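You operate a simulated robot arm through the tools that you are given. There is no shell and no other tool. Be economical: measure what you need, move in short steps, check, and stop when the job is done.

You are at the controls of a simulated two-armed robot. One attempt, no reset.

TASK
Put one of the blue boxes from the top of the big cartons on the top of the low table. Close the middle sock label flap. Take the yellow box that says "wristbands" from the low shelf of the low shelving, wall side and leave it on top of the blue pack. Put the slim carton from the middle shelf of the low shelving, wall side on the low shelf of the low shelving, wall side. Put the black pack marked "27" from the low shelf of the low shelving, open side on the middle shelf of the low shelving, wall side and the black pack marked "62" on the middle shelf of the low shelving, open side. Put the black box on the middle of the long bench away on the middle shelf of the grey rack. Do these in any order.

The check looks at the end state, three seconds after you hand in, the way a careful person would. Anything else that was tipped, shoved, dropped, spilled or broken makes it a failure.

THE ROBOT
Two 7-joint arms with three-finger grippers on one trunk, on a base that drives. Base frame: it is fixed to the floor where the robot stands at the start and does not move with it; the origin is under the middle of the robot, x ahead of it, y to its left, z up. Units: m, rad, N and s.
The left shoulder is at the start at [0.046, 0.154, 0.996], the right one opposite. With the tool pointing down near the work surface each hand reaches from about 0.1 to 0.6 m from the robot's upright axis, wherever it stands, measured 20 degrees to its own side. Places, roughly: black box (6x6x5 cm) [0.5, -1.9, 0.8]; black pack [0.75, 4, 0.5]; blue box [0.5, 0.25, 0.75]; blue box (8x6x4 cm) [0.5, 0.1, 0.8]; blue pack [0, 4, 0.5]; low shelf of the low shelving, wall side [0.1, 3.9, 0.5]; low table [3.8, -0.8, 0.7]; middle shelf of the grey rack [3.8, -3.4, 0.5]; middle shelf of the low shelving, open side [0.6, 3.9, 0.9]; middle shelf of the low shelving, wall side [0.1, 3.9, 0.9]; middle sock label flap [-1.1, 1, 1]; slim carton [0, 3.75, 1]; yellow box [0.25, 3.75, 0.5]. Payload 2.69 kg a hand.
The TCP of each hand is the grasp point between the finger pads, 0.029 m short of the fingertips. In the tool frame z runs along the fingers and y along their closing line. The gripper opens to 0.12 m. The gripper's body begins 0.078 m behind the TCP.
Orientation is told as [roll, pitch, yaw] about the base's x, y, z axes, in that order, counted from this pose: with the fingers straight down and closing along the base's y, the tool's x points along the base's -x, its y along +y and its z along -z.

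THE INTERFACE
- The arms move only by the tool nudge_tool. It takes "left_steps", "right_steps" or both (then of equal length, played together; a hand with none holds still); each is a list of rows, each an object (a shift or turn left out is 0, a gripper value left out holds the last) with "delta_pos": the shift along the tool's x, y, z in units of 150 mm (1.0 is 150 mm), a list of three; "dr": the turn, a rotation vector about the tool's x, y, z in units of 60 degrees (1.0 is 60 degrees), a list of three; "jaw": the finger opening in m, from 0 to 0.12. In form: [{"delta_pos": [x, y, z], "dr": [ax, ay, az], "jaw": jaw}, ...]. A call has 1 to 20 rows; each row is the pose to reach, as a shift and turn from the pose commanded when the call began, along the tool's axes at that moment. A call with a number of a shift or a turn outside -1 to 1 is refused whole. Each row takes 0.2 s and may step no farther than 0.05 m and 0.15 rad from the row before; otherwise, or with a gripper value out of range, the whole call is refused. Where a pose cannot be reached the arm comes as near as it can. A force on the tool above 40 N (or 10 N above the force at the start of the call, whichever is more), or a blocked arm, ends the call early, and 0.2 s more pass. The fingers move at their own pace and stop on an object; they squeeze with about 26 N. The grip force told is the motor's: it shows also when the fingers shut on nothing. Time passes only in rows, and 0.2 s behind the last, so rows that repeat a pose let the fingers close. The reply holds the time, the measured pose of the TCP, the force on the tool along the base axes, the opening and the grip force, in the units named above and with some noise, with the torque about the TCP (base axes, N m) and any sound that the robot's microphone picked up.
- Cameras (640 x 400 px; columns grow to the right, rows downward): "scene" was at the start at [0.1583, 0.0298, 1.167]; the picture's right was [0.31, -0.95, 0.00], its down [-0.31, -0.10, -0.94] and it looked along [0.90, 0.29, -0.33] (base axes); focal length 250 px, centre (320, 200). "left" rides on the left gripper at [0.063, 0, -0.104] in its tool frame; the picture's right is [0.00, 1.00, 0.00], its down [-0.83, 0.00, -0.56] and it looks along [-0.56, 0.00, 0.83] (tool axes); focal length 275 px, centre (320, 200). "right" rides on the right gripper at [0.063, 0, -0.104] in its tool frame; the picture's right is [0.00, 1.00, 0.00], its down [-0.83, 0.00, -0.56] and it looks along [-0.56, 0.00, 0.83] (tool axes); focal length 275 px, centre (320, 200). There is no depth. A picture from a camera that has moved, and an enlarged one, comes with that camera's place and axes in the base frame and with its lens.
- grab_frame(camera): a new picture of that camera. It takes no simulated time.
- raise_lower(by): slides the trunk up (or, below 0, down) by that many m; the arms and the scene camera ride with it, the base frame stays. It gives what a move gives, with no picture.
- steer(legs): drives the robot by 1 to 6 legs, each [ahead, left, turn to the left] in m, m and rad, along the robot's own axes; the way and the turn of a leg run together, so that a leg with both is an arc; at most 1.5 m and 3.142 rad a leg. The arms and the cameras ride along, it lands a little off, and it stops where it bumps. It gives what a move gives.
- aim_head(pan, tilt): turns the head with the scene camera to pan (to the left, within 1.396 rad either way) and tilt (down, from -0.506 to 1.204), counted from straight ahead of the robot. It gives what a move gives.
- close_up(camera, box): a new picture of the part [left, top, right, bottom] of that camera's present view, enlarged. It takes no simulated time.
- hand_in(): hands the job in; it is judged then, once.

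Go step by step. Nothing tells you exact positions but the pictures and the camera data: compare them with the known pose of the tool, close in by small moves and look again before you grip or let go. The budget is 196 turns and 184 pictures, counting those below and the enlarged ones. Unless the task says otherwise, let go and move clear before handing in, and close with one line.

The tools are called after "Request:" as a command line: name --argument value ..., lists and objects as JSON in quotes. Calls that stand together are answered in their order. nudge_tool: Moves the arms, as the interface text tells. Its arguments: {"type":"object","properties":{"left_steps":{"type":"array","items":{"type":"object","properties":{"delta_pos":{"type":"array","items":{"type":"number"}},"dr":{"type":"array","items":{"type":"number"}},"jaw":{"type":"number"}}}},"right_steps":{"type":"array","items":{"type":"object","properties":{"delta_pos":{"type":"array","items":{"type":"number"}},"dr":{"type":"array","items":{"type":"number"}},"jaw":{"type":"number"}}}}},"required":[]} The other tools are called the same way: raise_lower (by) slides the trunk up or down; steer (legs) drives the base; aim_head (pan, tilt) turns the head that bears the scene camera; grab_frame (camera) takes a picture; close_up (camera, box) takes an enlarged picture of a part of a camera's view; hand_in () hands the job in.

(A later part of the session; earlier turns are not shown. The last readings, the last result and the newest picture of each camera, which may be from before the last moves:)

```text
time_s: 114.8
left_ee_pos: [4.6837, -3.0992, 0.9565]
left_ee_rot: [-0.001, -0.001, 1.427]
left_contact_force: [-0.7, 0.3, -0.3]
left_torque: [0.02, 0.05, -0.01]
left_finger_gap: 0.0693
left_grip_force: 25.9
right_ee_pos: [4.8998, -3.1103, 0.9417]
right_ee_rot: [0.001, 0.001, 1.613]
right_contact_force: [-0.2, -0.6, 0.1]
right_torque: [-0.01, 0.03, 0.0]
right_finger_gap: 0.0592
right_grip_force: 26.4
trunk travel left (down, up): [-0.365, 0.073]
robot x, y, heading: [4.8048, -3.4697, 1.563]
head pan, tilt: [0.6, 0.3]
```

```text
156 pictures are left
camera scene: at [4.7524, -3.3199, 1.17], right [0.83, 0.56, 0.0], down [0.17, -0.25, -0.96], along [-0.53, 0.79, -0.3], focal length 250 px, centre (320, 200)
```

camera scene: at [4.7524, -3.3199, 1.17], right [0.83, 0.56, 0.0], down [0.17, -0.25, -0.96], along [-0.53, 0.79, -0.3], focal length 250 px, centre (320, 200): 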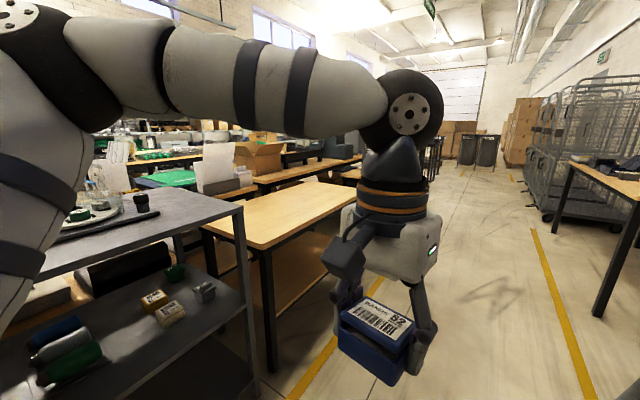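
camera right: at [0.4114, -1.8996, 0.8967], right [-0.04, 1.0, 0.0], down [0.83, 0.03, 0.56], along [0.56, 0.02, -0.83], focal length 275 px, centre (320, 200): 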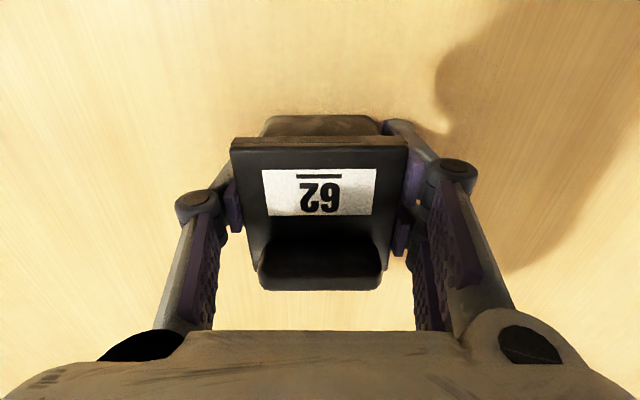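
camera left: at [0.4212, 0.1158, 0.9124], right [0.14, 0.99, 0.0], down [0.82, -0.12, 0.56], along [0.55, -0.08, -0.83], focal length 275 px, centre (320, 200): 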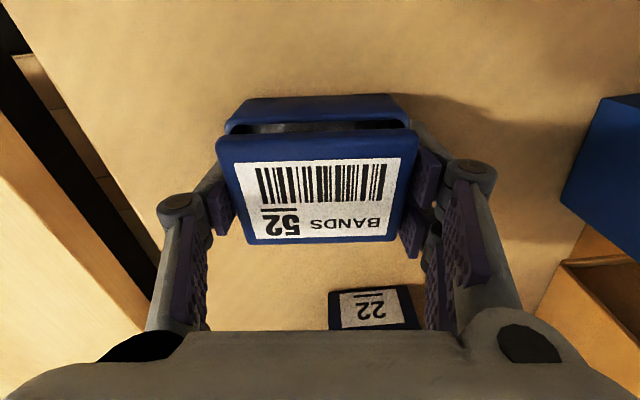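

The grey rack's middle shelf is reachable from this aisle, but only with a slanted hand; the adjacent empty wooden table is a good place to regrip the black box at a 45° slant. Driving in front of that table.

Request:
steer --legs '[[1.1, 0, 0], [0, 0, 1.57], [0.28, 0, 0]]'

Request:
aim_head --pan 0.0 --tilt 0.6

Request:
grab_frame --camera "scene"

Request:
aim_head --pan 0.9 --tilt 0.6

Request:
grab_frame --camera "scene"

```text
time_s: 125.8
left_ee_pos: [4.1629, -2.4786, 0.9577]
left_ee_rot: [-0.001, 0.0, 2.986]
left_contact_force: [-0.7, 0.0, -0.6]
left_torque: [0.02, -0.02, 0.02]
left_finger_gap: 0.0696
left_grip_force: 25.9
right_ee_pos: [4.176, -2.2621, 0.9425]
right_ee_rot: [0.001, 0.002, -3.109]
right_contact_force: [-0.2, 0.0, -0.7]
right_torque: [-0.01, -0.02, -0.01]
right_finger_gap: 0.0589
right_grip_force: 26.1
trunk travel left (down, up): [-0.365, 0.073]
robot x, y, heading: [4.5322, -2.3667, 3.125]
head pan, tilt: [0.6, 0.3]
```

```text
time_s: 126.8
left_ee_pos: [4.1641, -2.4776, 0.9569]
left_ee_rot: [0.0, 0.001, 2.984]
left_contact_force: [0.2, -0.2, -0.4]
left_torque: [-0.01, 0.01, -0.02]
left_finger_gap: 0.0695
left_grip_force: 25.9
right_ee_pos: [4.1768, -2.26, 0.942]
right_ee_rot: [0.001, 0.001, -3.112]
right_contact_force: [0.3, -0.2, -0.7]
right_torque: [0.01, -0.02, -0.02]
right_finger_gap: 0.0594
right_grip_force: 25.9
trunk travel left (down, up): [-0.365, 0.073]
robot x, y, heading: [4.5328, -2.362, 3.122]
head pan, tilt: [0.0, 0.6]
```

```text
155 pictures are left
camera scene: at [4.3741, -2.3576, 1.1426], right [0.02, 1.0, 0.0], down [0.56, -0.01, -0.83], along [-0.83, 0.02, -0.56], focal length 250 px, centre (320, 200)
```

scene: 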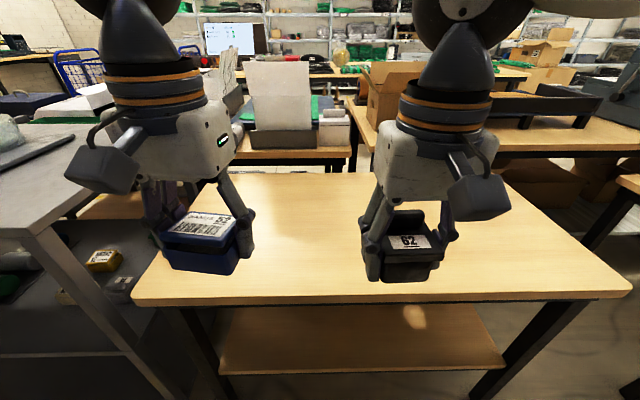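

```text
time_s: 128.0
left_ee_pos: [4.163, -2.4782, 0.9564]
left_ee_rot: [0.0, 0.001, 2.985]
left_contact_force: [0.5, 0.2, -1.3]
left_torque: [-0.02, -0.01, 0.01]
left_finger_gap: 0.0693
left_grip_force: 25.9
right_ee_pos: [4.1776, -2.2613, 0.9416]
right_ee_rot: [-0.001, 0.0, -3.11]
right_contact_force: [-0.3, -0.4, -0.4]
right_torque: [0.01, -0.02, 0.0]
right_finger_gap: 0.0594
right_grip_force: 25.5
trunk travel left (down, up): [-0.365, 0.073]
robot x, y, heading: [4.5308, -2.3582, 3.121]
head pan, tilt: [0.901, 0.6]
```

```text
154 pictures are left
camera scene: at [4.4061, -2.4274, 1.1426], right [-0.77, 0.64, 0.0], down [0.36, 0.43, -0.83], along [-0.53, -0.64, -0.56], focal length 250 px, centre (320, 200)
```

scene: 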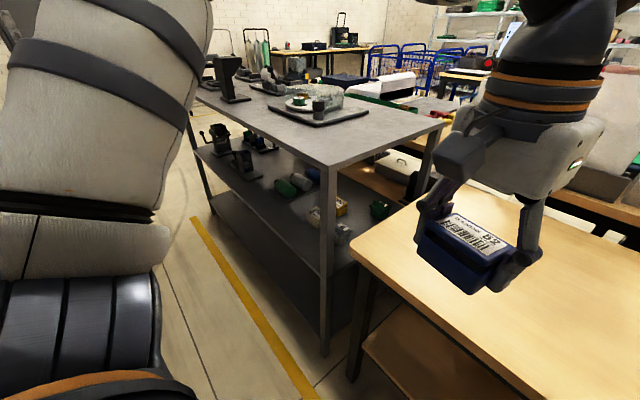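

Placing the black box on the wooden table for a regrip: forward 15 cm, down toward the surface, then verify.

Request:
nudge_tool --right_steps '[{"delta_pos": [-0.3, 0, 0]}, {"delta_pos": [-0.6, 0, 0]}, {"delta_pos": [-0.9, 0, 0.1]}, {"delta_pos": [-1.0, 0, 0.35]}, {"delta_pos": [-1.0, 0, 0.65]}, {"delta_pos": [-1.0, 0, 0.85]}, {"delta_pos": [-1.0, 0, 0.93]}, {"delta_pos": [-1.0, 0, 0.93]}]'

Request:
aim_head --pan -0.3 --tilt 0.7

Request:
grab_frame --camera "scene"

```text
time_s: 129.8
left_ee_pos: [4.1628, -2.4775, 0.9563]
left_ee_rot: [0.001, -0.001, 2.984]
left_contact_force: [-0.6, -0.3, 0.0]
left_torque: [0.01, 0.02, -0.01]
left_finger_gap: 0.0694
left_grip_force: 25.9
right_ee_pos: [4.0263, -2.2661, 0.8049]
right_ee_rot: [0.0, 0.0, -3.111]
right_contact_force: [-0.4, 1.0, -0.1]
right_torque: [0.02, 0.01, -0.01]
right_finger_gap: 0.0592
right_grip_force: 26.1
trunk travel left (down, up): [-0.365, 0.073]
robot x, y, heading: [4.5355, -2.3626, 3.122]
head pan, tilt: [0.901, 0.6]
```

```text
time_s: 131.2
left_ee_pos: [4.1634, -2.4784, 0.957]
left_ee_rot: [0.001, -0.001, 2.986]
left_contact_force: [-0.5, 0.3, -0.9]
left_torque: [0.01, -0.01, 0.02]
left_finger_gap: 0.0695
left_grip_force: 25.9
right_ee_pos: [4.0267, -2.2655, 0.8046]
right_ee_rot: [0.0, 0.001, -3.111]
right_contact_force: [-0.1, -0.3, -1.0]
right_torque: [0.0, 0.02, 0.01]
right_finger_gap: 0.0594
right_grip_force: 25.6
trunk travel left (down, up): [-0.365, 0.073]
robot x, y, heading: [4.5318, -2.3622, 3.122]
head pan, tilt: [-0.3, 0.7]
```

```text
153 pictures are left
camera scene: at [4.3819, -2.3326, 1.1339], right [0.32, 0.95, 0.0], down [0.61, -0.2, -0.76], along [-0.73, 0.24, -0.64], focal length 250 px, centre (320, 200)
```

scene: 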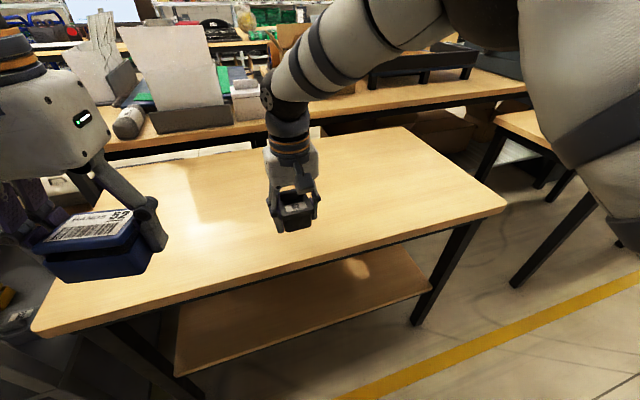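

Request:
nudge_tool --right_steps '[{"delta_pos": [0, 0, 0.04]}, {"delta_pos": [0, 0, 0.07]}, {"delta_pos": [0, 0, 0.07]}]'

Request:
close_up --camera "scene" --box '[240, 150, 350, 250]'

```text
time_s: 132.0
left_ee_pos: [4.164, -2.4782, 0.9568]
left_ee_rot: [0.0, 0.0, 2.985]
left_contact_force: [0.2, -0.8, -0.9]
left_torque: [0.01, 0.0, 0.04]
left_finger_gap: 0.0695
left_grip_force: 26.0
right_ee_pos: [4.0255, -2.2654, 0.7918]
right_ee_rot: [-0.001, 0.001, -3.11]
right_contact_force: [0.0, 0.7, -1.7]
right_torque: [0.0, 0.0, 0.0]
right_finger_gap: 0.0593
right_grip_force: 26.0
trunk travel left (down, up): [-0.365, 0.073]
robot x, y, heading: [4.5324, -2.3624, 3.124]
head pan, tilt: [-0.3, 0.7]
```

```text
4.00 times, centred on (295, 200) of scene
camera zoom: at [4.3819, -2.3326, 1.1339], right [0.32, 0.95, 0.0], down [0.61, -0.2, -0.76], along [-0.73, 0.24, -0.64], focal length 1000 px, centre (420, 200)
```

zoom: 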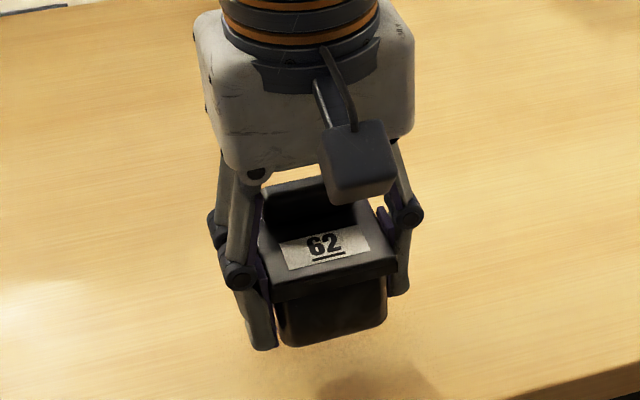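

Request:
nudge_tool --right_steps '[{"delta_pos": [0, 0, 0.04]}, {"delta_pos": [0, 0, 0.08]}, {"delta_pos": [0, 0, 0.12]}, {"delta_pos": [0, 0, 0.12]}]'

```text
time_s: 133.0
left_ee_pos: [4.1641, -2.4773, 0.957]
left_ee_rot: [0.001, -0.001, 2.986]
left_contact_force: [-0.1, 0.9, -0.2]
left_torque: [0.0, -0.01, 0.07]
left_finger_gap: 0.0692
left_grip_force: 25.9
right_ee_pos: [4.0276, -2.2651, 0.7748]
right_ee_rot: [0.0, 0.0, -3.11]
right_contact_force: [1.0, 0.3, -0.9]
right_torque: [-0.01, 0.01, -0.02]
right_finger_gap: 0.0593
right_grip_force: 25.9
trunk travel left (down, up): [-0.365, 0.073]
robot x, y, heading: [4.5311, -2.36, 3.123]
head pan, tilt: [-0.3, 0.7]
```

Request:
nudge_tool --right_steps '[{"delta_pos": [0, 0, 0.04]}, {"delta_pos": [0, 0, 0.08]}, {"delta_pos": [0, 0, 0.12]}, {"delta_pos": [0, 0, 0.12]}]'

Request:
close_up --camera "scene" --box '[240, 150, 350, 250]'

```text
time_s: 134.0
left_ee_pos: [4.1633, -2.4786, 0.9582]
left_ee_rot: [0.002, -0.001, 2.984]
left_contact_force: [-0.4, -0.4, -0.6]
left_torque: [0.0, 0.0, 0.0]
left_finger_gap: 0.0694
left_grip_force: 26.3
right_ee_pos: [4.0266, -2.2667, 0.757]
right_ee_rot: [0.0, 0.0, -3.111]
right_contact_force: [-0.3, 0.2, -0.7]
right_torque: [-0.02, -0.02, 0.02]
right_finger_gap: 0.0594
right_grip_force: 25.9
trunk travel left (down, up): [-0.365, 0.073]
robot x, y, heading: [4.5336, -2.3567, 3.121]
head pan, tilt: [-0.3, 0.7]
```

```text
4.00 times, centred on (295, 200) of scene
camera zoom: at [4.3819, -2.3326, 1.1339], right [0.32, 0.95, 0.0], down [0.61, -0.2, -0.76], along [-0.73, 0.24, -0.64], focal length 1000 px, centre (420, 200)
```

zoom: 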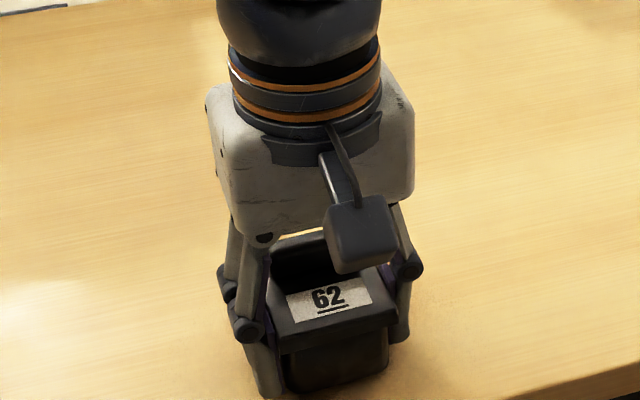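

Request:
nudge_tool --right_steps '[{"delta_pos": [0, 0, 0.04]}, {"delta_pos": [0, 0, 0.08]}, {"delta_pos": [0, 0, 0.12]}, {"delta_pos": [0, 0, 0.15]}, {"delta_pos": [0, 0, 0.18]}, {"delta_pos": [0, 0, 0.18]}]'

Request:
grab_frame --camera "scene"

```text
time_s: 134.8
left_ee_pos: [4.1658, -2.4778, 0.9579]
left_ee_rot: [-0.001, -0.003, 2.986]
left_contact_force: [-0.9, 0.2, -0.2]
left_torque: [0.01, 0.02, 0.03]
left_finger_gap: 0.0692
left_grip_force: 25.6
right_ee_pos: [4.0243, -2.2663, 0.7473]
right_ee_rot: [0.002, -0.01, -3.112]
right_contact_force: [4.9, -1.2, 19.9]
right_torque: [0.21, -0.06, -0.08]
right_finger_gap: 0.0604
right_grip_force: 26.2
trunk travel left (down, up): [-0.365, 0.073]
robot x, y, heading: [4.5331, -2.3602, 3.118]
head pan, tilt: [-0.3, 0.7]
heard: snap
stopped in row 3 (right hand): the force on the tool passed its limit at 47 N (the readings are from after the stop); the commanded pose is now the measured one
```

```text
150 pictures are left
camera scene: at [4.3839, -2.3329, 1.1342], right [0.32, 0.95, 0.0], down [0.61, -0.2, -0.77], along [-0.73, 0.24, -0.64], focal length 250 px, centre (320, 200)
```

scene: 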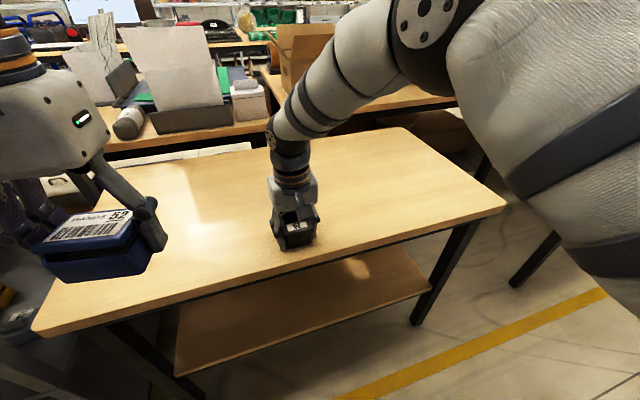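

Contact at TCP z≈0.747 with a snap sound; I'll release and look closely at the box.

Request:
nudge_tool --right_steps '[{"delta_pos": [0, 0, 0], "jaw": 0.1}, {"delta_pos": [0, 0, 0], "jaw": 0.1}, {"delta_pos": [0, 0, -0.3], "jaw": 0.1}, {"delta_pos": [0, 0, -0.6], "jaw": 0.1}, {"delta_pos": [0, 0, -0.8], "jaw": 0.1}, {"delta_pos": [0, 0, -0.8], "jaw": 0.1}]'

Request:
grab_frame --camera "right"

Request:
close_up --camera "scene" --box '[240, 190, 350, 260]'

```text
time_s: 136.2
left_ee_pos: [4.1634, -2.478, 0.957]
left_ee_rot: [0.0, -0.001, 2.984]
left_contact_force: [-0.1, 0.2, -0.5]
left_torque: [-0.01, 0.0, 0.02]
left_finger_gap: 0.0696
left_grip_force: 25.7
right_ee_pos: [4.0268, -2.2669, 0.867]
right_ee_rot: [0.003, -0.005, -3.112]
right_contact_force: [1.0, -1.1, -0.3]
right_torque: [-0.01, -0.02, 0.0]
right_finger_gap: 0.1
right_grip_force: 0.0
trunk travel left (down, up): [-0.365, 0.073]
robot x, y, heading: [4.5316, -2.3596, 3.116]
head pan, tilt: [-0.3, 0.7]
heard: snap
```

```text
149 pictures are left
camera right: at [4.089, -2.2636, 0.9699], right [0.03, -1.0, 0.0], down [-0.83, -0.03, 0.56], along [-0.56, -0.02, -0.83], focal length 275 px, centre (320, 200)
```

right: 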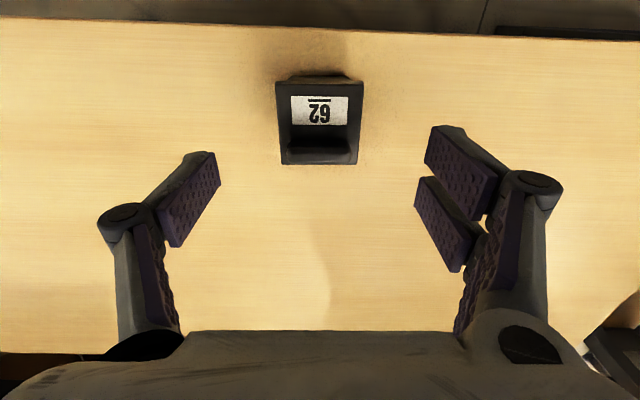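

```text
5.71 times, centred on (295, 225) of scene
camera zoom: at [4.3819, -2.3326, 1.1339], right [0.32, 0.95, 0.0], down [0.61, -0.2, -0.76], along [-0.73, 0.24, -0.64], focal length 1428 px, centre (463, 57)
```

zoom: 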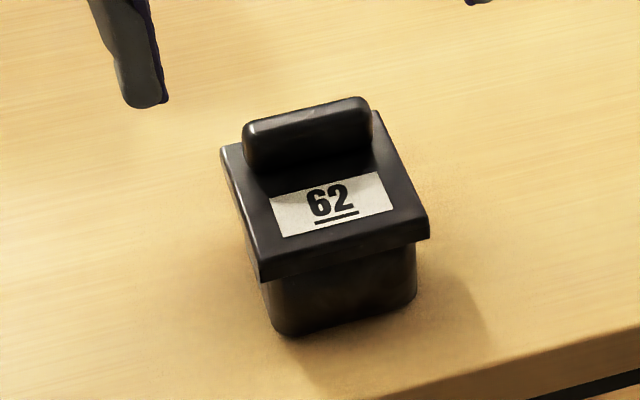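

The box looks intact and upright. Now I'll tilt the right hand 45° forward at a standoff, then come in along the finger direction to regrip.

Request:
nudge_tool --right_steps '[{"delta_pos": [0.1, 0, 0.05], "dr": [0, -0.125, 0]}, {"delta_pos": [0.2, 0, 0.1], "dr": [0, -0.25, 0]}, {"delta_pos": [0.3, 0, 0.15], "dr": [0, -0.375, 0]}, {"delta_pos": [0.4, 0, 0.2], "dr": [0, -0.5, 0]}, {"delta_pos": [0.5, 0, 0.25], "dr": [0, -0.625, 0]}, {"delta_pos": [0.56, 0, 0.29], "dr": [0, -0.75, 0]}, {"delta_pos": [0.56, 0, 0.29], "dr": [0, -0.75, 0]}]'

Request:
grab_frame --camera "right"

Request:
grab_frame --camera "scene"

```text
time_s: 137.8
left_ee_pos: [4.1644, -2.4783, 0.9572]
left_ee_rot: [0.001, 0.0, 2.984]
left_contact_force: [0.2, 0.9, -1.4]
left_torque: [0.0, 0.02, -0.02]
left_finger_gap: 0.0695
left_grip_force: 26.0
right_ee_pos: [4.1091, -2.2627, 0.8215]
right_ee_rot: [0.003, -0.793, -3.114]
right_contact_force: [0.3, -0.1, 0.2]
right_torque: [0.0, -0.02, -0.02]
right_finger_gap: 0.1
right_grip_force: 0.1
trunk travel left (down, up): [-0.365, 0.073]
robot x, y, heading: [4.5346, -2.3636, 3.125]
head pan, tilt: [-0.3, 0.7]
```

```text
147 pictures are left
camera right: at [4.2267, -2.2592, 0.8503], right [0.03, -1.0, 0.0], down [-0.19, -0.01, 0.98], along [-0.98, -0.03, -0.19], focal length 275 px, centre (320, 200)
```

right: 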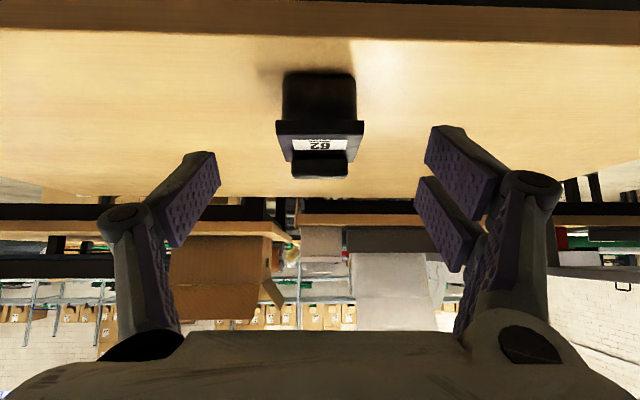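

```text
146 pictures are left
camera scene: at [4.3822, -2.3326, 1.134], right [0.32, 0.95, 0.0], down [0.61, -0.2, -0.77], along [-0.73, 0.24, -0.64], focal length 250 px, centre (320, 200)
```

scene: 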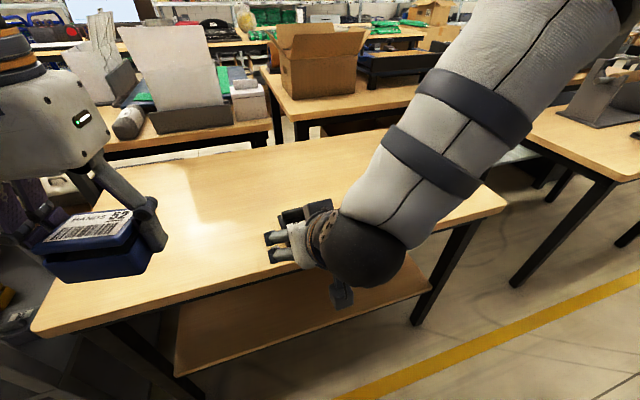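

Triangulating, the lid top is at z≈0.77 and table ≈0.72. Coming in along the fingers to straddle the box, then gripping.

Request:
nudge_tool --right_steps '[{"delta_pos": [-0.04, 0, 0.25]}, {"delta_pos": [-0.07, 0, 0.5]}, {"delta_pos": [-0.09, 0, 0.74]}, {"delta_pos": [-0.09, 0, 0.74]}]'

Request:
grab_frame --camera "right"

```text
time_s: 138.8
left_ee_pos: [4.1636, -2.4784, 0.957]
left_ee_rot: [-0.001, -0.001, 2.986]
left_contact_force: [0.4, -1.5, -0.7]
left_torque: [-0.04, 0.01, 0.0]
left_finger_gap: 0.0693
left_grip_force: 26.1
right_ee_pos: [4.017, -2.2635, 0.7524]
right_ee_rot: [0.002, -0.791, -3.113]
right_contact_force: [0.2, 0.9, 0.6]
right_torque: [-0.01, 0.04, -0.02]
right_finger_gap: 0.0999
right_grip_force: 0.1
trunk travel left (down, up): [-0.365, 0.073]
robot x, y, heading: [4.532, -2.3659, 3.12]
head pan, tilt: [-0.3, 0.7]
```

```text
145 pictures are left
camera right: at [4.135, -2.2601, 0.7808], right [0.03, -1.0, 0.0], down [-0.19, -0.01, 0.98], along [-0.98, -0.03, -0.19], focal length 275 px, centre (320, 200)
```

right: 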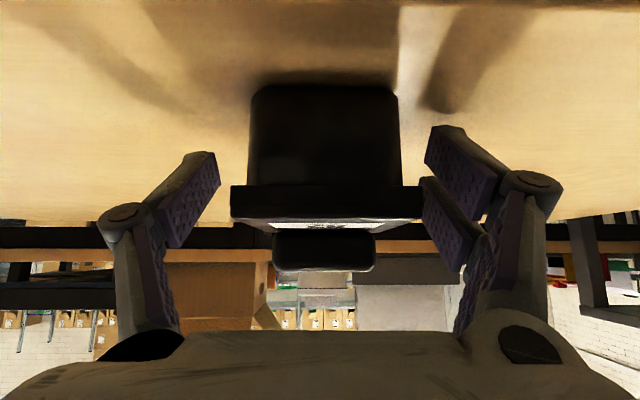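

Well straddled. Closing the grip and lifting slightly to check.

Request:
nudge_tool --right_steps '[{"delta_pos": [0, 0, 0], "jaw": 0.02}, {"delta_pos": [0, 0, 0], "jaw": 0.02}, {"delta_pos": [0, 0, 0], "jaw": 0.02}, {"delta_pos": [-0.15, 0, -0.15], "jaw": 0.02}, {"delta_pos": [-0.35, 0, -0.35], "jaw": 0.02}, {"delta_pos": [-0.5, 0, -0.5], "jaw": 0.02}, {"delta_pos": [-0.5, 0, -0.5], "jaw": 0.02}]'

Request:
grab_frame --camera "right"

Request:
grab_frame --camera "scene"

```text
time_s: 140.4
left_ee_pos: [4.1639, -2.4781, 0.9575]
left_ee_rot: [-0.001, 0.001, 2.984]
left_contact_force: [0.0, -0.2, -0.4]
left_torque: [0.02, 0.02, 0.03]
left_finger_gap: 0.0694
left_grip_force: 26.1
right_ee_pos: [4.0192, -2.2653, 0.8556]
right_ee_rot: [0.002, -0.791, -3.111]
right_contact_force: [0.8, -0.7, -0.6]
right_torque: [0.0, 0.04, -0.05]
right_finger_gap: 0.0593
right_grip_force: 25.9
trunk travel left (down, up): [-0.365, 0.073]
robot x, y, heading: [4.5325, -2.3613, 3.119]
head pan, tilt: [-0.3, 0.7]
```

```text
144 pictures are left
camera right: at [4.137, -2.2608, 0.8857], right [0.03, -1.0, 0.0], down [-0.19, -0.01, 0.98], along [-0.98, -0.03, -0.19], focal length 275 px, centre (320, 200)
```

right: 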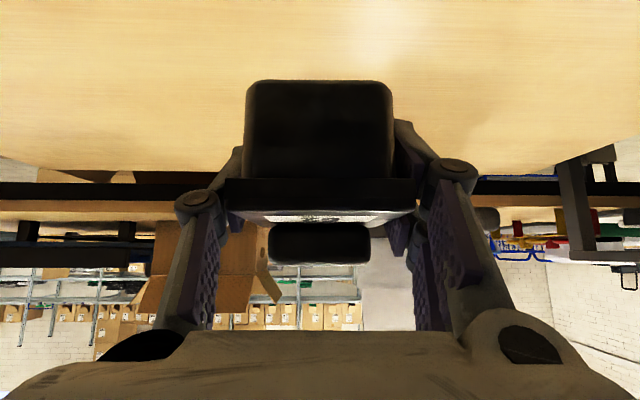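

```text
143 pictures are left
camera scene: at [4.3819, -2.3325, 1.1339], right [0.32, 0.95, 0.0], down [0.61, -0.2, -0.76], along [-0.73, 0.24, -0.64], focal length 250 px, centre (320, 200)
```

scene: 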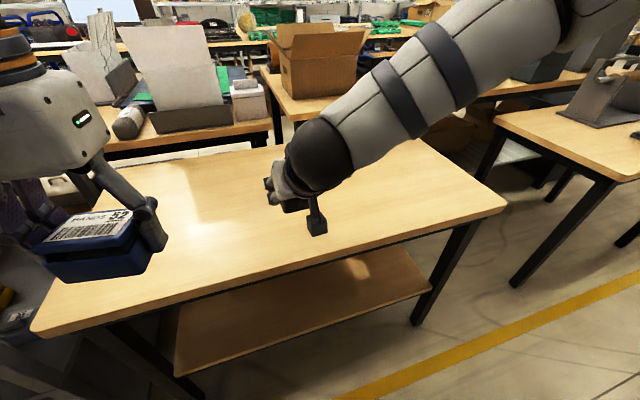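

Held level, box bottom ≈3 cm below TCP. Retract, back off and sidestep left (−y) in front of the rack, then view the middle shelf.

Request:
nudge_tool --right_steps '[{"delta_pos": [0.2, 0, -0.2]}, {"delta_pos": [0.4, 0, -0.4]}, {"delta_pos": [0.6, 0, -0.6]}, {"delta_pos": [0.6, 0, -0.6]}]'

Request:
steer --legs '[[-0.3, 0, 0.02], [0, 0.85, 0]]'

Request:
aim_head --pan 0.0 --tilt 0.75

Request:
grab_frame --camera "scene"

Request:
grab_frame --camera "right"

```text
time_s: 141.4
left_ee_pos: [4.1641, -2.4782, 0.9576]
left_ee_rot: [0.001, -0.001, 2.984]
left_contact_force: [-0.5, -0.1, -0.8]
left_torque: [-0.03, 0.0, 0.0]
left_finger_gap: 0.0696
left_grip_force: 25.8
right_ee_pos: [4.1424, -2.2669, 0.8564]
right_ee_rot: [0.002, -0.788, -3.113]
right_contact_force: [0.2, 0.3, -0.9]
right_torque: [-0.01, 0.03, 0.01]
right_finger_gap: 0.0591
right_grip_force: 26.0
right hand out of reach, approached as far as the arm can: row 3, 4
trunk travel left (down, up): [-0.365, 0.073]
robot x, y, heading: [4.5307, -2.3614, 3.118]
head pan, tilt: [-0.3, 0.7]
```

```text
time_s: 150.0
left_ee_pos: [4.4508, -3.3348, 0.957]
left_ee_rot: [0.0, 0.002, 2.98]
left_contact_force: [-0.9, 0.1, -1.0]
left_torque: [0.0, 0.05, 0.03]
left_finger_gap: 0.0696
left_grip_force: 25.9
right_ee_pos: [4.4289, -3.1244, 0.8568]
right_ee_rot: [0.001, -0.791, -3.117]
right_contact_force: [-0.7, -0.5, 0.2]
right_torque: [-0.02, 0.01, 0.02]
right_finger_gap: 0.0594
right_grip_force: 25.9
trunk travel left (down, up): [-0.365, 0.073]
robot x, y, heading: [4.8193, -3.2207, 3.112]
head pan, tilt: [-0.3, 0.7]
```

```text
time_s: 150.8
left_ee_pos: [4.4502, -3.3357, 0.9559]
left_ee_rot: [0.001, -0.002, 2.979]
left_contact_force: [-0.6, 0.1, -0.4]
left_torque: [-0.05, -0.03, 0.01]
left_finger_gap: 0.0695
left_grip_force: 26.0
right_ee_pos: [4.4283, -3.1243, 0.8568]
right_ee_rot: [0.001, -0.791, -3.118]
right_contact_force: [0.0, -0.3, -0.3]
right_torque: [-0.01, -0.01, 0.02]
right_finger_gap: 0.0594
right_grip_force: 26.0
trunk travel left (down, up): [-0.365, 0.073]
robot x, y, heading: [4.8205, -3.2223, 3.114]
head pan, tilt: [0.0, 0.75]
```

```text
142 pictures are left
camera scene: at [4.6674, -3.2155, 1.1297], right [0.03, 1.0, 0.0], down [0.68, -0.02, -0.73], along [-0.73, 0.02, -0.68], focal length 250 px, centre (320, 200)
```

scene: 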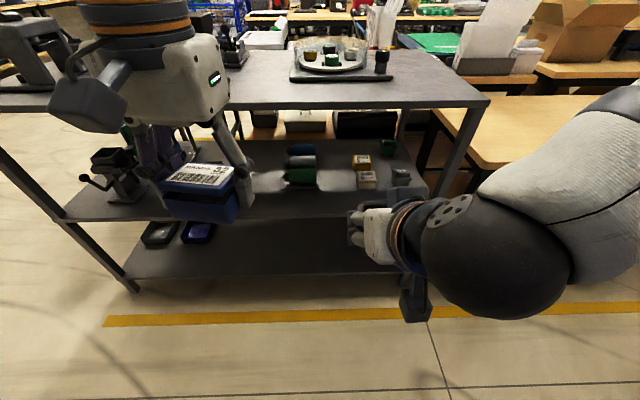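

```text
141 pictures are left
camera right: at [4.5469, -3.1199, 0.8858], right [0.03, -1.0, 0.0], down [-0.19, -0.01, 0.98], along [-0.98, -0.03, -0.19], focal length 275 px, centre (320, 200)
```

right: 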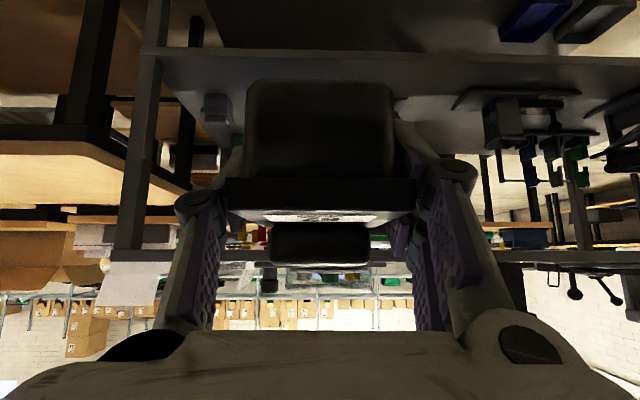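

The middle shelf (z≈0.52, front edge x≈4.09) has a free front gap between the rolls and the yellow boxes at y≈−3.14. I'll pull the left hand back, lower the trunk and drive closer.

Request:
nudge_tool --left_steps '[{"delta_pos": [0.25, 0, 0]}, {"delta_pos": [0.5, 0, 0]}, {"delta_pos": [0.7, 0, 0]}, {"delta_pos": [0.7, 0, 0]}]'

Request:
raise_lower --by -0.25

Request:
steer --legs '[[0.24, 0, 0.02]]'

Request:
aim_head --pan 0.0 --tilt 0.55

Request:
grab_frame --camera "scene"

Request:
grab_frame --camera "right"

```text
time_s: 151.8
left_ee_pos: [4.554, -3.3487, 0.9564]
left_ee_rot: [0.001, -0.001, 2.979]
left_contact_force: [0.2, 0.4, -0.6]
left_torque: [0.0, 0.04, 0.0]
left_finger_gap: 0.0695
left_grip_force: 26.3
right_ee_pos: [4.4292, -3.1222, 0.8559]
right_ee_rot: [0.003, -0.791, -3.118]
right_contact_force: [0.3, 1.3, -0.9]
right_torque: [-0.01, -0.02, 0.0]
right_finger_gap: 0.0593
right_grip_force: 25.9
trunk travel left (down, up): [-0.365, 0.073]
robot x, y, heading: [4.8224, -3.2213, 3.117]
head pan, tilt: [0.0, 0.75]
```

```text
time_s: 154.3
left_ee_pos: [4.5541, -3.3521, 0.7057]
left_ee_rot: [0.001, 0.001, 2.981]
left_contact_force: [-0.1, -1.1, -1.1]
left_torque: [-0.03, 0.01, -0.04]
left_finger_gap: 0.0694
left_grip_force: 26.5
right_ee_pos: [4.4362, -3.125, 0.5012]
right_ee_rot: [0.017, -0.47, -3.129]
right_contact_force: [0.8, -0.2, -1.4]
right_torque: [0.01, 0.02, 0.02]
right_finger_gap: 0.0594
right_grip_force: 26.3
trunk travel left (down, up): [-0.115, 0.323]
robot x, y, heading: [4.825, -3.2196, 3.115]
head pan, tilt: [0.0, 0.75]
```

```text
time_s: 156.1
left_ee_pos: [4.3186, -3.3537, 0.7052]
left_ee_rot: [0.0, 0.0, 3.001]
left_contact_force: [0.8, 0.1, -2.0]
left_torque: [0.0, 0.01, -0.04]
left_finger_gap: 0.0694
left_grip_force: 25.9
right_ee_pos: [4.196, -3.1283, 0.5011]
right_ee_rot: [0.017, -0.469, -3.107]
right_contact_force: [-0.5, 0.3, -0.8]
right_torque: [-0.04, -0.01, 0.0]
right_finger_gap: 0.0594
right_grip_force: 26.0
trunk travel left (down, up): [-0.115, 0.323]
robot x, y, heading: [4.5855, -3.2168, 3.139]
head pan, tilt: [0.0, 0.75]
```

```text
time_s: 156.8
left_ee_pos: [4.3195, -3.3542, 0.7078]
left_ee_rot: [-0.001, 0.0, 3.001]
left_contact_force: [0.7, -0.4, -0.8]
left_torque: [-0.01, 0.03, -0.02]
left_finger_gap: 0.0693
left_grip_force: 26.2
right_ee_pos: [4.1958, -3.129, 0.5015]
right_ee_rot: [0.016, -0.47, -3.107]
right_contact_force: [0.6, 0.6, -1.1]
right_torque: [0.05, -0.01, 0.02]
right_finger_gap: 0.0596
right_grip_force: 26.1
trunk travel left (down, up): [-0.115, 0.323]
robot x, y, heading: [4.5799, -3.2139, 3.133]
head pan, tilt: [0.0, 0.55]
```

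```text
140 pictures are left
camera scene: at [4.3427, -3.2146, 0.8797], right [0.01, 1.0, 0.0], down [0.52, 0.0, -0.85], along [-0.85, 0.0, -0.52], focal length 250 px, centre (320, 200)
```

scene: 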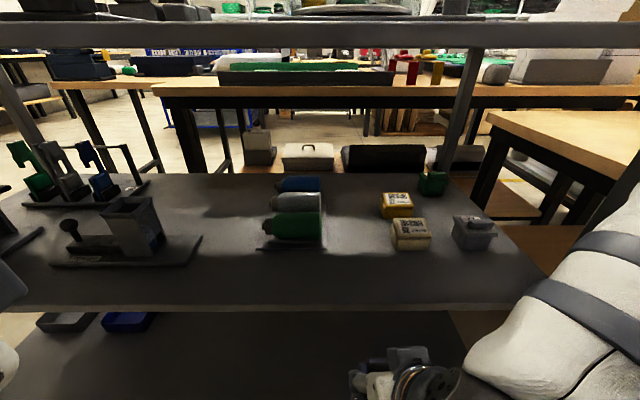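

```text
139 pictures are left
camera right: at [4.2985, -3.1226, 0.5658], right [0.05, -1.0, 0.01], down [-0.49, -0.01, 0.87], along [-0.87, -0.05, -0.49], focal length 275 px, centre (320, 200)
```

right: 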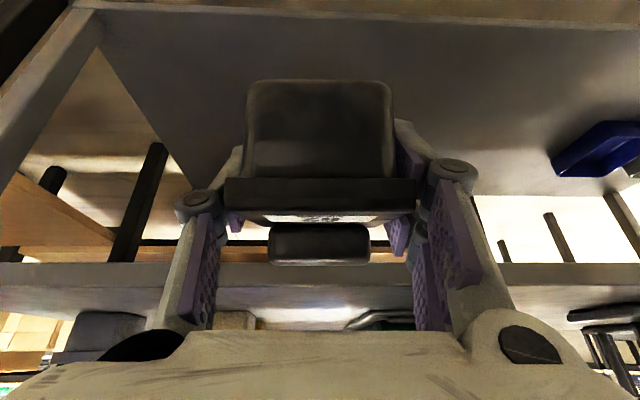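

The trunk move left the right hand lower and less tilted than wanted (pitch −0.47, below shelf level). I'll raise it and restore the 45° tilt before approaching the shelf.

Request:
nudge_tool --right_steps '[{"delta_pos": [-0.09, 0, -0.18], "dr": [0, -0.1, 0]}, {"delta_pos": [-0.18, 0.03, -0.36], "dr": [0, -0.2, 0]}, {"delta_pos": [-0.27, 0.07, -0.54], "dr": [0, -0.307, 0]}, {"delta_pos": [-0.36, 0.07, -0.71], "dr": [0, -0.307, 0]}, {"delta_pos": [-0.36, 0.07, -0.71], "dr": [0, -0.307, 0]}]'

Request:
grab_frame --camera "scene"

```text
time_s: 158.0
left_ee_pos: [4.3195, -3.3534, 0.7058]
left_ee_rot: [0.001, 0.001, 3.0]
left_contact_force: [0.7, -0.3, -0.8]
left_torque: [0.0, 0.0, -0.02]
left_finger_gap: 0.0693
left_grip_force: 26.2
right_ee_pos: [4.1688, -3.1633, 0.6321]
right_ee_rot: [0.021, -0.79, -3.116]
right_contact_force: [0.5, 0.4, -0.2]
right_torque: [-0.01, 0.01, 0.02]
right_finger_gap: 0.0595
right_grip_force: 26.5
right hand out of reach, approached as far as the arm can: row 1, 2, 3, 4, 5
trunk travel left (down, up): [-0.115, 0.323]
robot x, y, heading: [4.582, -3.2179, 3.13]
head pan, tilt: [0.0, 0.55]
```

```text
138 pictures are left
camera scene: at [4.3427, -3.2145, 0.8797], right [0.01, 1.0, 0.0], down [0.52, 0.0, -0.85], along [-0.85, 0.0, -0.52], focal length 250 px, centre (320, 200)
```

scene: 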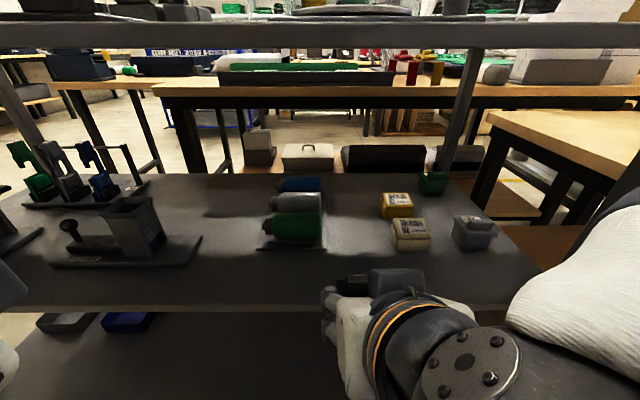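

Tilt restored at z≈0.63. Moving forward over the shelf edge to x≈4.0, y≈−3.145.

Request:
nudge_tool --right_steps '[{"delta_pos": [-0.19, -0.03, 0.19]}, {"delta_pos": [-0.38, -0.06, 0.38]}, {"delta_pos": [-0.57, -0.09, 0.57]}, {"delta_pos": [-0.77, -0.12, 0.77]}, {"delta_pos": [-0.77, -0.12, 0.77]}]'

Request:
grab_frame --camera "scene"

Request:
grab_frame --camera "right"

```text
time_s: 159.2
left_ee_pos: [4.3191, -3.3539, 0.7056]
left_ee_rot: [0.0, 0.0, 2.999]
left_contact_force: [-0.3, 0.5, 0.1]
left_torque: [0.0, -0.02, -0.01]
left_finger_gap: 0.0696
left_grip_force: 25.9
right_ee_pos: [4.0041, -3.155, 0.6312]
right_ee_rot: [0.023, -0.79, -3.114]
right_contact_force: [-0.5, 0.4, -1.5]
right_torque: [0.0, -0.02, 0.02]
right_finger_gap: 0.0594
right_grip_force: 25.9
trunk travel left (down, up): [-0.115, 0.323]
robot x, y, heading: [4.5829, -3.216, 3.133]
head pan, tilt: [0.0, 0.55]
```

```text
137 pictures are left
camera scene: at [4.3427, -3.2145, 0.8797], right [0.01, 1.0, 0.0], down [0.52, 0.0, -0.85], along [-0.85, 0.0, -0.52], focal length 250 px, centre (320, 200)
```

scene: 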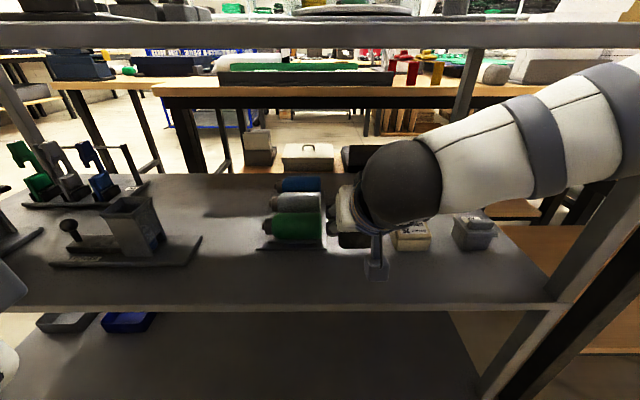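

```text
136 pictures are left
camera right: at [4.1221, -3.1486, 0.66], right [0.05, -1.0, 0.01], down [-0.19, 0.0, 0.98], along [-0.98, -0.05, -0.19], focal length 275 px, centre (320, 200)
```

right: 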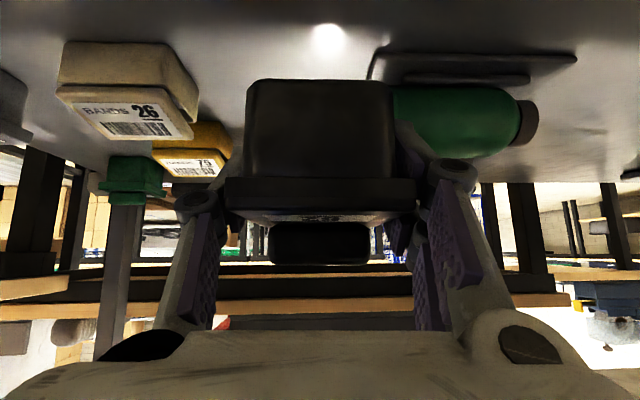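

Clear of neighbours (they're all at x<3.93). Lowering toward the shelf.

Request:
nudge_tool --right_steps '[{"delta_pos": [0.12, 0, 0.12]}, {"delta_pos": [0.24, 0, 0.24]}, {"delta_pos": [0.34, 0, 0.34]}, {"delta_pos": [0.34, 0, 0.34]}]'

Request:
grab_frame --camera "right"

Request:
close_up --camera "scene" --box '[260, 190, 460, 315]'

```text
time_s: 160.2
left_ee_pos: [4.3189, -3.3524, 0.7056]
left_ee_rot: [0.0, -0.001, 2.999]
left_contact_force: [0.3, -0.7, -0.4]
left_torque: [-0.01, -0.03, 0.0]
left_finger_gap: 0.0693
left_grip_force: 25.8
right_ee_pos: [4.004, -3.1544, 0.5599]
right_ee_rot: [0.022, -0.793, -3.113]
right_contact_force: [0.4, 0.2, -1.7]
right_torque: [0.0, -0.01, 0.02]
right_finger_gap: 0.0596
right_grip_force: 26.0
trunk travel left (down, up): [-0.115, 0.323]
robot x, y, heading: [4.5788, -3.2187, 3.135]
head pan, tilt: [0.0, 0.55]
```

```text
135 pictures are left
camera right: at [4.1218, -3.148, 0.5878], right [0.05, -1.0, 0.01], down [-0.19, 0.0, 0.98], along [-0.98, -0.05, -0.19], focal length 275 px, centre (320, 200)
```

right: 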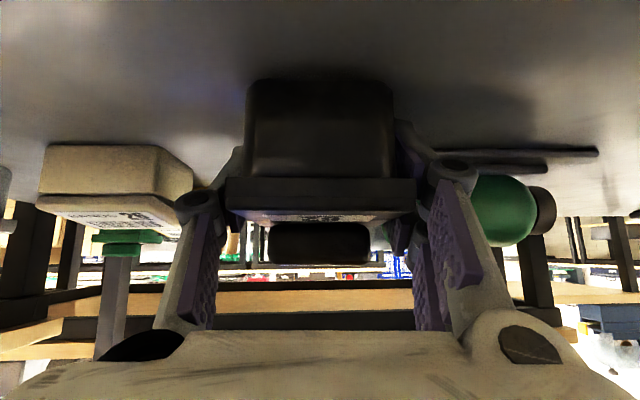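

```text
3.20 times, centred on (360, 252) of scene
camera zoom: at [4.3427, -3.2145, 0.8797], right [0.01, 1.0, 0.0], down [0.52, 0.0, -0.85], along [-0.85, 0.0, -0.52], focal length 800 px, centre (192, 32)
```

zoom: 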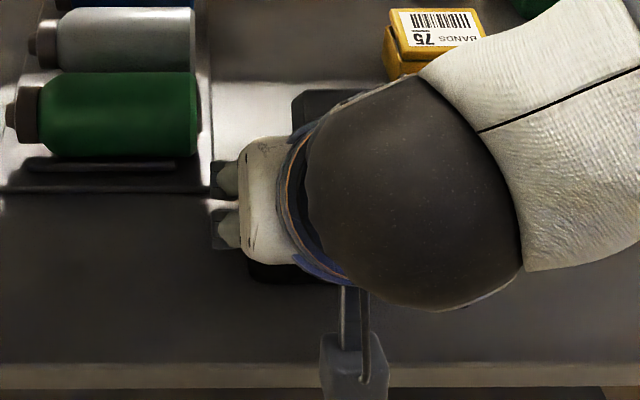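

Request:
nudge_tool --right_steps '[{"delta_pos": [0.015, 0, 0.015]}, {"delta_pos": [0.03, 0, 0.03]}, {"delta_pos": [0.045, 0, 0.045]}, {"delta_pos": [0.045, 0, 0.045]}]'

Request:
grab_frame --camera "right"

```text
time_s: 161.2
left_ee_pos: [4.321, -3.3538, 0.7082]
left_ee_rot: [0.001, -0.003, 2.999]
left_contact_force: [-0.5, -0.1, 0.1]
left_torque: [-0.02, 0.04, 0.04]
left_finger_gap: 0.0694
left_grip_force: 25.5
right_ee_pos: [4.0045, -3.1541, 0.5536]
right_ee_rot: [0.024, -0.801, -3.117]
right_contact_force: [2.1, 3.6, 36.0]
right_torque: [-0.14, 0.04, 0.12]
right_finger_gap: 0.0597
right_grip_force: 26.2
trunk travel left (down, up): [-0.115, 0.323]
robot x, y, heading: [4.5842, -3.2138, 3.138]
head pan, tilt: [0.0, 0.55]
```

```text
133 pictures are left
camera right: at [4.1216, -3.1497, 0.5815], right [0.04, -1.0, 0.01], down [-0.18, 0.01, 0.98], along [-0.98, -0.05, -0.18], focal length 275 px, centre (320, 200)
```

right: 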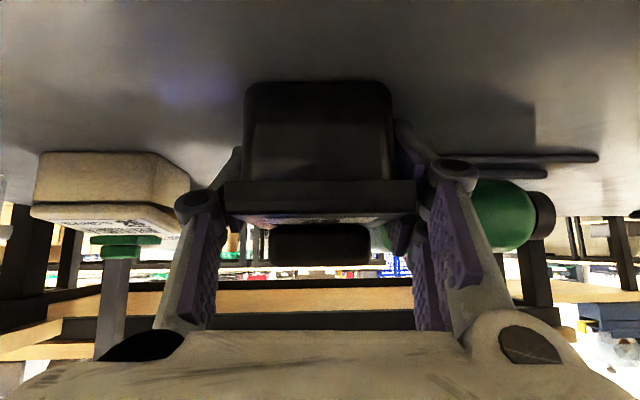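

In contact with the shelf. Easing up 2 mm, opening, and withdrawing along the finger axis.

Request:
nudge_tool --right_steps '[{"delta_pos": [-0.015, 0, -0.015]}, {"delta_pos": [-0.015, 0, -0.015], "jaw": 0.085}, {"delta_pos": [-0.015, 0, -0.015], "jaw": 0.085}, {"delta_pos": [-0.015, 0, -0.2], "jaw": 0.085}, {"delta_pos": [-0.015, 0, -0.5], "jaw": 0.085}, {"delta_pos": [-0.015, 0, -0.8], "jaw": 0.085}, {"delta_pos": [-0.015, 0, -1.0], "jaw": 0.085}]'

Request:
grab_frame --camera "scene"

Request:
grab_frame --camera "right"

```text
time_s: 162.8
left_ee_pos: [4.3189, -3.3545, 0.7069]
left_ee_rot: [0.0, -0.001, 3.0]
left_contact_force: [0.7, -0.7, -1.7]
left_torque: [-0.01, -0.01, -0.03]
left_finger_gap: 0.0694
left_grip_force: 25.5
right_ee_pos: [4.1078, -3.1507, 0.6571]
right_ee_rot: [0.022, -0.791, -3.115]
right_contact_force: [-0.4, 0.1, 1.3]
right_torque: [0.02, 0.0, 0.0]
right_finger_gap: 0.0851
right_grip_force: 0.1
trunk travel left (down, up): [-0.115, 0.323]
robot x, y, heading: [4.5839, -3.2159, 3.142]
head pan, tilt: [0.0, 0.55]
```

```text
132 pictures are left
camera scene: at [4.3427, -3.2145, 0.8797], right [0.01, 1.0, 0.0], down [0.52, 0.0, -0.85], along [-0.85, 0.0, -0.52], focal length 250 px, centre (320, 200)
```

scene: 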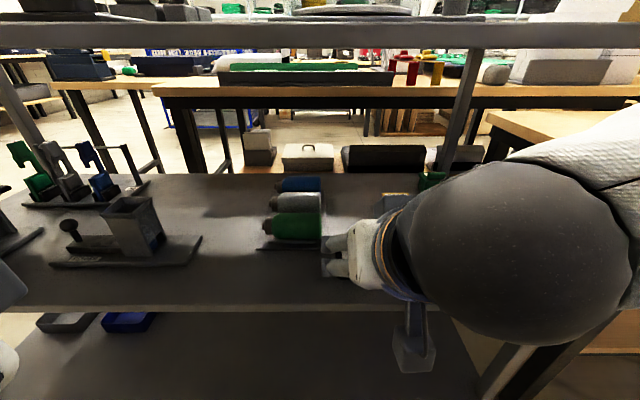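

```text
131 pictures are left
camera right: at [4.2265, -3.1447, 0.6852], right [0.05, -1.0, 0.01], down [-0.19, 0.0, 0.98], along [-0.98, -0.05, -0.19], focal length 275 px, centre (320, 200)
```

right: 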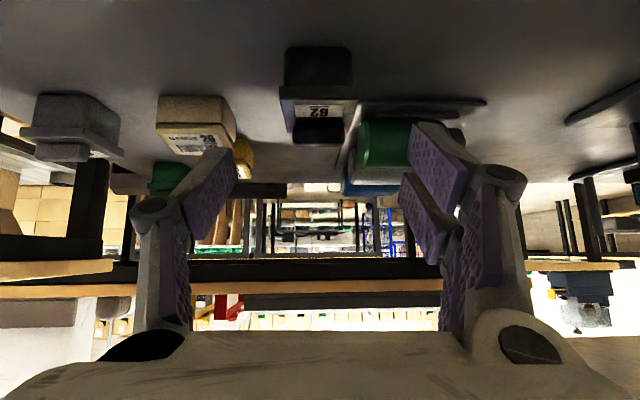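

The black box stands upright on the middle shelf, hand clear. Backing off, raising the trunk, and sidestepping toward the low table at y≈−0.8.

Request:
steer --legs '[[-0.27, 0, 0]]'

Request:
raise_lower --by 0.25

Request:
steer --legs '[[0, -1.2, 0], [0, -0.9, 0]]'

Request:
aim_head --pan -0.1 --tilt 0.5

Request:
grab_frame --camera "scene"

```text
time_s: 164.7
left_ee_pos: [4.5851, -3.3545, 0.707]
left_ee_rot: [0.0, 0.001, 2.998]
left_contact_force: [0.3, 1.1, -1.4]
left_torque: [-0.02, -0.03, 0.0]
left_finger_gap: 0.0693
left_grip_force: 26.0
right_ee_pos: [4.3733, -3.1514, 0.6569]
right_ee_rot: [0.022, -0.792, -3.118]
right_contact_force: [0.0, 0.5, 0.4]
right_torque: [0.0, -0.04, -0.02]
right_finger_gap: 0.0849
right_grip_force: 0.1
trunk travel left (down, up): [-0.115, 0.323]
robot x, y, heading: [4.8494, -3.2198, 3.138]
head pan, tilt: [0.0, 0.55]
```

```text
time_s: 167.3
left_ee_pos: [4.5853, -3.3552, 0.9564]
left_ee_rot: [0.0, 0.0, 3.0]
left_contact_force: [0.5, -0.2, -0.5]
left_torque: [0.0, 0.03, 0.05]
left_finger_gap: 0.0693
left_grip_force: 25.8
right_ee_pos: [4.375, -3.1525, 0.9055]
right_ee_rot: [0.023, -0.789, -3.117]
right_contact_force: [-0.4, -0.3, 0.2]
right_torque: [-0.01, 0.01, -0.01]
right_finger_gap: 0.085
right_grip_force: 0.0
trunk travel left (down, up): [-0.365, 0.073]
robot x, y, heading: [4.8458, -3.2181, 3.137]
head pan, tilt: [0.0, 0.55]
```

```text
time_s: 183.6
left_ee_pos: [4.5974, -1.2641, 0.9567]
left_ee_rot: [0.0, 0.001, 3.0]
left_contact_force: [0.2, 0.5, -0.4]
left_torque: [-0.02, -0.01, -0.04]
left_finger_gap: 0.0695
left_grip_force: 25.9
right_ee_pos: [4.3872, -1.0623, 0.9058]
right_ee_rot: [0.022, -0.793, -3.115]
right_contact_force: [0.9, 0.5, -0.2]
right_torque: [0.02, 0.03, 0.02]
right_finger_gap: 0.0846
right_grip_force: 0.1
trunk travel left (down, up): [-0.365, 0.073]
robot x, y, heading: [4.8614, -1.1253, 3.135]
head pan, tilt: [0.0, 0.55]
```

```text
time_s: 184.3
left_ee_pos: [4.5955, -1.2653, 0.9561]
left_ee_rot: [0.0, 0.0, 3.001]
left_contact_force: [0.1, 0.1, -0.5]
left_torque: [0.01, 0.01, -0.03]
left_finger_gap: 0.0695
left_grip_force: 25.9
right_ee_pos: [4.387, -1.0624, 0.9066]
right_ee_rot: [0.022, -0.793, -3.117]
right_contact_force: [-0.6, 0.2, 0.3]
right_torque: [-0.01, -0.01, 0.03]
right_finger_gap: 0.0848
right_grip_force: 0.1
trunk travel left (down, up): [-0.365, 0.073]
robot x, y, heading: [4.858, -1.1275, 3.135]
head pan, tilt: [-0.099, 0.499]
```

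```text
130 pictures are left
camera scene: at [4.6992, -1.1172, 1.1516], right [0.1, 0.99, 0.0], down [0.48, -0.05, -0.88], along [-0.87, 0.09, -0.48], focal length 250 px, centre (320, 200)
```

scene: 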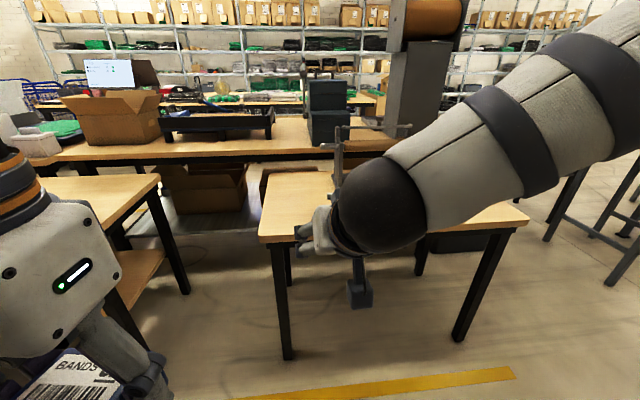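

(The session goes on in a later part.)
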